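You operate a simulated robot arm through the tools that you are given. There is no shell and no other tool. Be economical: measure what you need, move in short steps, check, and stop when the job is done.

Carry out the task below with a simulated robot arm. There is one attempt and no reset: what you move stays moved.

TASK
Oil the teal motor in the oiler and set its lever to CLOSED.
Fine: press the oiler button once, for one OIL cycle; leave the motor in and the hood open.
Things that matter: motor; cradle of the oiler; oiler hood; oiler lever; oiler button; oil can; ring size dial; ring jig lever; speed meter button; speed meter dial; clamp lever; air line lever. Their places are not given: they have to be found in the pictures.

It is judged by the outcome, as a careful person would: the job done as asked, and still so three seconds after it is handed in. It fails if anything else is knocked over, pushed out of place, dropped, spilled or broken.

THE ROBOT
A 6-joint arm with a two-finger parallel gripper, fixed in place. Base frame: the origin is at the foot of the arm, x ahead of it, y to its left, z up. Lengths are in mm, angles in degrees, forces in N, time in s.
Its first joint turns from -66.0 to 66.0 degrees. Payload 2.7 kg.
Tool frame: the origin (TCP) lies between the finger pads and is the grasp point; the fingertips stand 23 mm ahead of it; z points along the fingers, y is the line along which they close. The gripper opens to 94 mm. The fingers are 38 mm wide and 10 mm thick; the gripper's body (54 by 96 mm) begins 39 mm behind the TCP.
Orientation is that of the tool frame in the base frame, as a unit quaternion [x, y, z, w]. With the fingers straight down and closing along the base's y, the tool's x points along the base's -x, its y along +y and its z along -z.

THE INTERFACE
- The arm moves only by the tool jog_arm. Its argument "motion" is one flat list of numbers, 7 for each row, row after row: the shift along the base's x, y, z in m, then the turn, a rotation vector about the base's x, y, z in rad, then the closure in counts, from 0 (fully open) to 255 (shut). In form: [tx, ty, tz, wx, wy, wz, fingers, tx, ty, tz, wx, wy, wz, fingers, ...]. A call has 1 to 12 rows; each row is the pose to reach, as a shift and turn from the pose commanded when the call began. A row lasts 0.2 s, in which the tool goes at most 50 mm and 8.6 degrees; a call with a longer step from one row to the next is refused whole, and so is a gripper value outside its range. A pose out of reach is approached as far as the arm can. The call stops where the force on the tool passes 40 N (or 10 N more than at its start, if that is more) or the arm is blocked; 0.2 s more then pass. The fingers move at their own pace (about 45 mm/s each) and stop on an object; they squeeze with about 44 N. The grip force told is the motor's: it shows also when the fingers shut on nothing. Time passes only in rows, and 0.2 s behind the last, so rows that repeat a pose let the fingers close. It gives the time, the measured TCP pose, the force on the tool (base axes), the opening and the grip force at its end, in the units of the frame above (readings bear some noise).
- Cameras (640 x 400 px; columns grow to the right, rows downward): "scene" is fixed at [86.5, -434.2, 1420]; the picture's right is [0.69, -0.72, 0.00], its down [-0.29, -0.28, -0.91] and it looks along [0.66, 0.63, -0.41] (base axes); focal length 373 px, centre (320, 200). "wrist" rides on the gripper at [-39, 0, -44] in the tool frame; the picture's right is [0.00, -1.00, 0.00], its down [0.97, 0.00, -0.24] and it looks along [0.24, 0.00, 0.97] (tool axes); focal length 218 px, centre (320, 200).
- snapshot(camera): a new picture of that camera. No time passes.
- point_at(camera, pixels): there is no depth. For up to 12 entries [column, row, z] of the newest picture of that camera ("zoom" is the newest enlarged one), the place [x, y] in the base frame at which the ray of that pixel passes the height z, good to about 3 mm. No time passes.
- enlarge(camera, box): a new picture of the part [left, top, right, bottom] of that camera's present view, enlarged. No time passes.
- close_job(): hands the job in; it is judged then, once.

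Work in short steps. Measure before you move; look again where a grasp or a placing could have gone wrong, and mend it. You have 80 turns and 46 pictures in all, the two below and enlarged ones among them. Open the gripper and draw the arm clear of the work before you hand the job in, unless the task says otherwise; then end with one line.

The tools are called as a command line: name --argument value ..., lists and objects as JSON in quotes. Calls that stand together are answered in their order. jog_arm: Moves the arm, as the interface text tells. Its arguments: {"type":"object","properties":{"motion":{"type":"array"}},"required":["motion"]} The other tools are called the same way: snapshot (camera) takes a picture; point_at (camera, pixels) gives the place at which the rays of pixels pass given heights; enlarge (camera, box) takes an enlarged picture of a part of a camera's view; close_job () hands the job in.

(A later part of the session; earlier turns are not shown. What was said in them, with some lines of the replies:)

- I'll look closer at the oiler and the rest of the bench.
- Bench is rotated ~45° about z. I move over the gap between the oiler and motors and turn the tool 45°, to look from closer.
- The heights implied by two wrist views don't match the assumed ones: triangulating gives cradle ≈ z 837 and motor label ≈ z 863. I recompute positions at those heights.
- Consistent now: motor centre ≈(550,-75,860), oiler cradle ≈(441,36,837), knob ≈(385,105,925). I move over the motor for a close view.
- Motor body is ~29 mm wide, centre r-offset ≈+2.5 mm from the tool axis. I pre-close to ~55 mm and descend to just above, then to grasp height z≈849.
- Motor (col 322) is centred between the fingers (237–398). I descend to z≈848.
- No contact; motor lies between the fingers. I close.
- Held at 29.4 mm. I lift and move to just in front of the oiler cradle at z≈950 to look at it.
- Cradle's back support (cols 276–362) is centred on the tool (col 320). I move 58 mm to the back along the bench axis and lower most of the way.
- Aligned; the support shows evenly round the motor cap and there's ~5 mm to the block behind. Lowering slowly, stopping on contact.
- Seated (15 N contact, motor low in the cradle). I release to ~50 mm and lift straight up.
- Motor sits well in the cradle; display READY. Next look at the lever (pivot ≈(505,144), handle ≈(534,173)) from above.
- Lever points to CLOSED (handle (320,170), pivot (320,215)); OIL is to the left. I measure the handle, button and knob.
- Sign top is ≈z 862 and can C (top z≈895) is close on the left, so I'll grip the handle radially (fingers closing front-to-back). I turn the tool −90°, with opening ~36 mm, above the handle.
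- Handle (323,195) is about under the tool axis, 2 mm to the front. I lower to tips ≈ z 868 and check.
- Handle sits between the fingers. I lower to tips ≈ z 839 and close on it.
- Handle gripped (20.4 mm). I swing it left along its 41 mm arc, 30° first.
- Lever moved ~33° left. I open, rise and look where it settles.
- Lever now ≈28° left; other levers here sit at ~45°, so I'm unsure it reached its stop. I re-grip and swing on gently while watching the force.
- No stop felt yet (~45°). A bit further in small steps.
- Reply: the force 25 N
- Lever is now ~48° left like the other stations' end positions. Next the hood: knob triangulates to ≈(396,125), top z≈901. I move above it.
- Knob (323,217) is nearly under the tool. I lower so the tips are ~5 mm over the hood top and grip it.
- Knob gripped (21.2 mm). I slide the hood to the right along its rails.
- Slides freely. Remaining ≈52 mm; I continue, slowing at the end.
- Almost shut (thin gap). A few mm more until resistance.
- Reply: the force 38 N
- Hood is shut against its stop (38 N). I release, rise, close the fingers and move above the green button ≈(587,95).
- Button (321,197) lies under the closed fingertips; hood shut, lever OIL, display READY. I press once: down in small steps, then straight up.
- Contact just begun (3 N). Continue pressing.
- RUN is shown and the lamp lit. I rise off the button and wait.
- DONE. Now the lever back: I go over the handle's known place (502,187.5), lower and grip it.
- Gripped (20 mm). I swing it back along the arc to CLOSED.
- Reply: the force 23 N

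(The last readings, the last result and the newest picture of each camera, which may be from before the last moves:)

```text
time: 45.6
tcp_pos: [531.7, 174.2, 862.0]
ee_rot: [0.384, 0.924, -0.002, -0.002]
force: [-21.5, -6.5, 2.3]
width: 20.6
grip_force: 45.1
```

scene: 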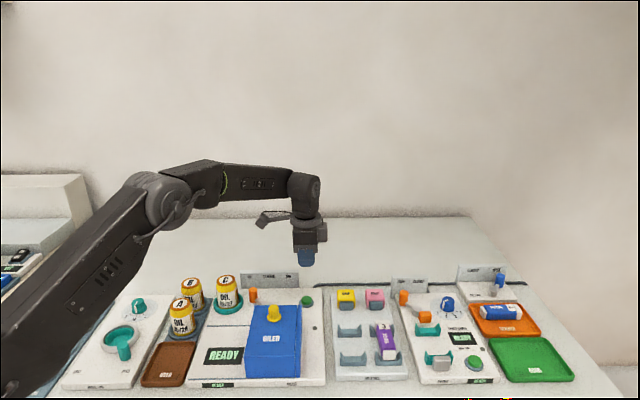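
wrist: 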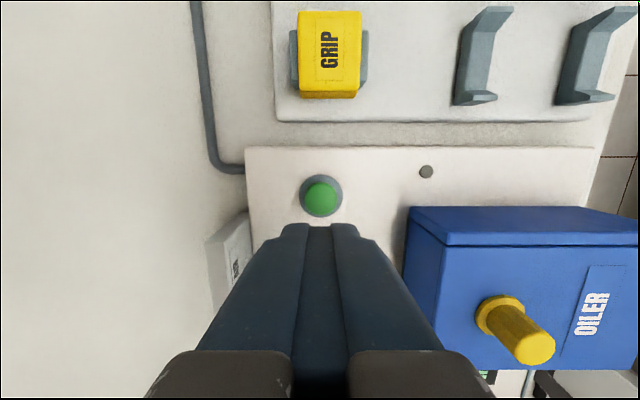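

jog_arm --motion '[0, 0, 0, 0, 0, 0, 200, 0, 0, 0, 0, 0, 0, 165, 0, 0, 0, 0, 0, 0, 160, 0, 0, 0.04, 0, 0, 0, 160, 0, 0, 0.085, 0, 0, 0, 160]'

snapshot --camera "wrist"

```text
time: 46.8
tcp_pos: [532.2, 175.9, 948.8]
ee_rot: [0.383, 0.924, 0.0, 0.0]
force: [-0.7, -0.7, 0.1]
width: 35.3
grip_force: 0.0
```

```text
5 pictures are left
```

wrist: 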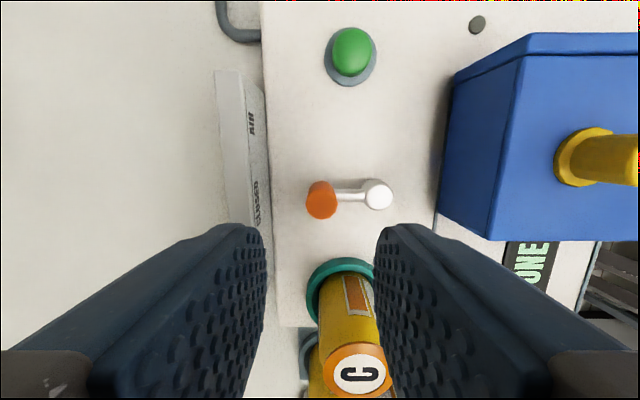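

point_at --camera "wrist" --pixels '[[320, 205, 853], [378, 194, 837], [362, 195, 832], [338, 194, 832]]'

enlarge --camera "wrist" --box '[250, 140, 430, 260]'

```text
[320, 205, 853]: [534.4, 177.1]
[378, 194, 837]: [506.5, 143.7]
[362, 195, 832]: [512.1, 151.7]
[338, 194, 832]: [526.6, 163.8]
```

```text
3.33 times, centred on (340, 200) of wrist
```

zoom: 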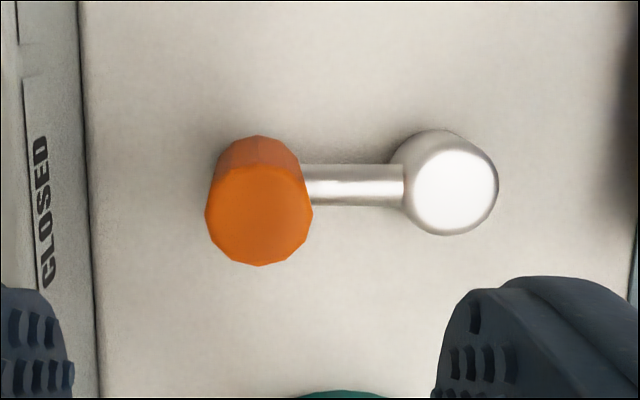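

Lever arm is straight back at CLOSED (arm horizontal in the picture). Now to the knob at ≈(463,55), lower and grip.

jog_arm --motion '[-0.017, -0.03, 0.005, 0, 0, 0, 150, -0.035, -0.06, 0.005, 0, 0, 0, 150, -0.052, -0.091, 0.005, 0, 0, 0, 150, -0.0692, -0.121, 0.005, 0, 0, 0, 150, -0.0692, -0.121, 0.005, 0, 0, 0, 150, -0.0692, -0.121, -0.02, 0, 0, 0, 150, -0.0692, -0.121, -0.045, 0, 0, 0, 150, -0.0692, -0.121, -0.045, 0, 0, 0, 190, -0.0692, -0.121, -0.045, 0, 0, 0, 235, -0.0692, -0.121, -0.045, 0, 0, 0, 235, -0.0692, -0.121, -0.045, 0, 0, 0, 235]'

```text
time: 49.2
tcp_pos: [462.7, 55.1, 902.8]
ee_rot: [0.384, 0.923, 0.0, -0.001]
force: [-5.9, -6.6, -1.0]
width: 21.3
grip_force: 45.0
```

Knob gripped (21.3 mm). I slide the hood back left by ~95 mm, slowing at the end.

jog_arm --motion '[-0.0035, 0.0035, 0, 0, 0, 0, 235, -0.0106, 0.0106, 0, 0, 0, 0, 235, -0.0177, 0.0177, 0, 0, 0, 0, 235, -0.0247, 0.0247, 0, 0, 0, 0, 235, -0.0318, 0.0318, 0, 0, 0, 0, 235, -0.0389, 0.0389, 0, 0, 0, 0, 235, -0.046, 0.046, 0, 0, 0, 0, 235, -0.053, 0.053, 0, 0, 0, 0, 235, -0.0601, 0.0601, 0, 0, 0, 0, 235, -0.0636, 0.0636, 0, 0, 0, 0, 235, -0.0657, 0.0657, 0, 0, 0, 0, 235, -0.0672, 0.0672, 0, 0, 0, 0, 235]'

```text
time: 51.8
tcp_pos: [394.9, 122.5, 904.0]
ee_rot: [0.383, 0.924, -0.001, -0.001]
force: [-14.6, -16.1, 11.7]
width: 21.5
grip_force: 44.3
```

Hood is back at its original place. I release, rise, and draw clear.

jog_arm --motion '[0, 0, 0, 0, 0, 0, 190, 0, 0, 0, 0, 0, 0, 150, 0, 0, 0, 0, 0, 0, 140, 0, 0, 0.035, 0, 0, 0, 140, 0, 0, 0.08, 0, 0, 0, 140, 0, 0, 0.125, 0, 0, 0, 100, 0, 0, 0.17, 0, 0, 0, 60, 0, 0, 0.21, 0, 0, 0, 0, 0, 0, 0.25, 0, 0, 0, 0]'

enlarge --camera "scene" --box '[150, 250, 350, 395]'

snapshot --camera "scene"

```text
time: 53.8
tcp_pos: [397.2, 122.7, 1153.8]
ee_rot: [0.384, 0.923, 0.0, 0.0]
force: [-0.5, -0.3, 1.1]
width: 93.9
grip_force: 0.0
```

```text
2.76 times, centred on (250, 322) of scene
```

zoom: 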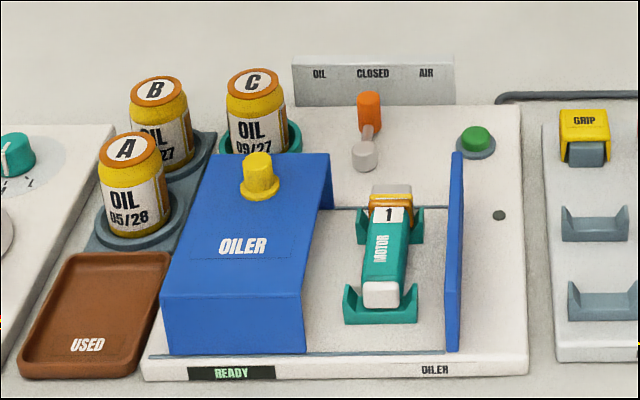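

```text
2 pictures are left
```

scene: 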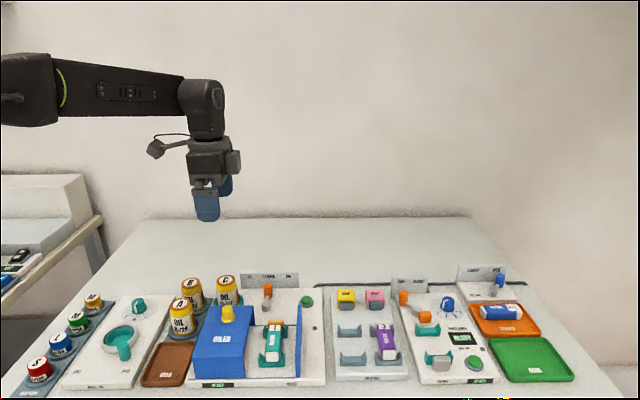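

The motor now carries an oil film on its back end, the lever is at CLOSED, the hood is open and the display reads READY. Nothing else has moved, and the arm is clear with the gripper open, so I hand the job in.

close_job

```text
The job is handed in.
```

The teal motor was oiled with one OIL cycle (one press of the button, display went RUN then DONE); it is still in the oiler cradle, the lever is at CLOSED and the hood is open.
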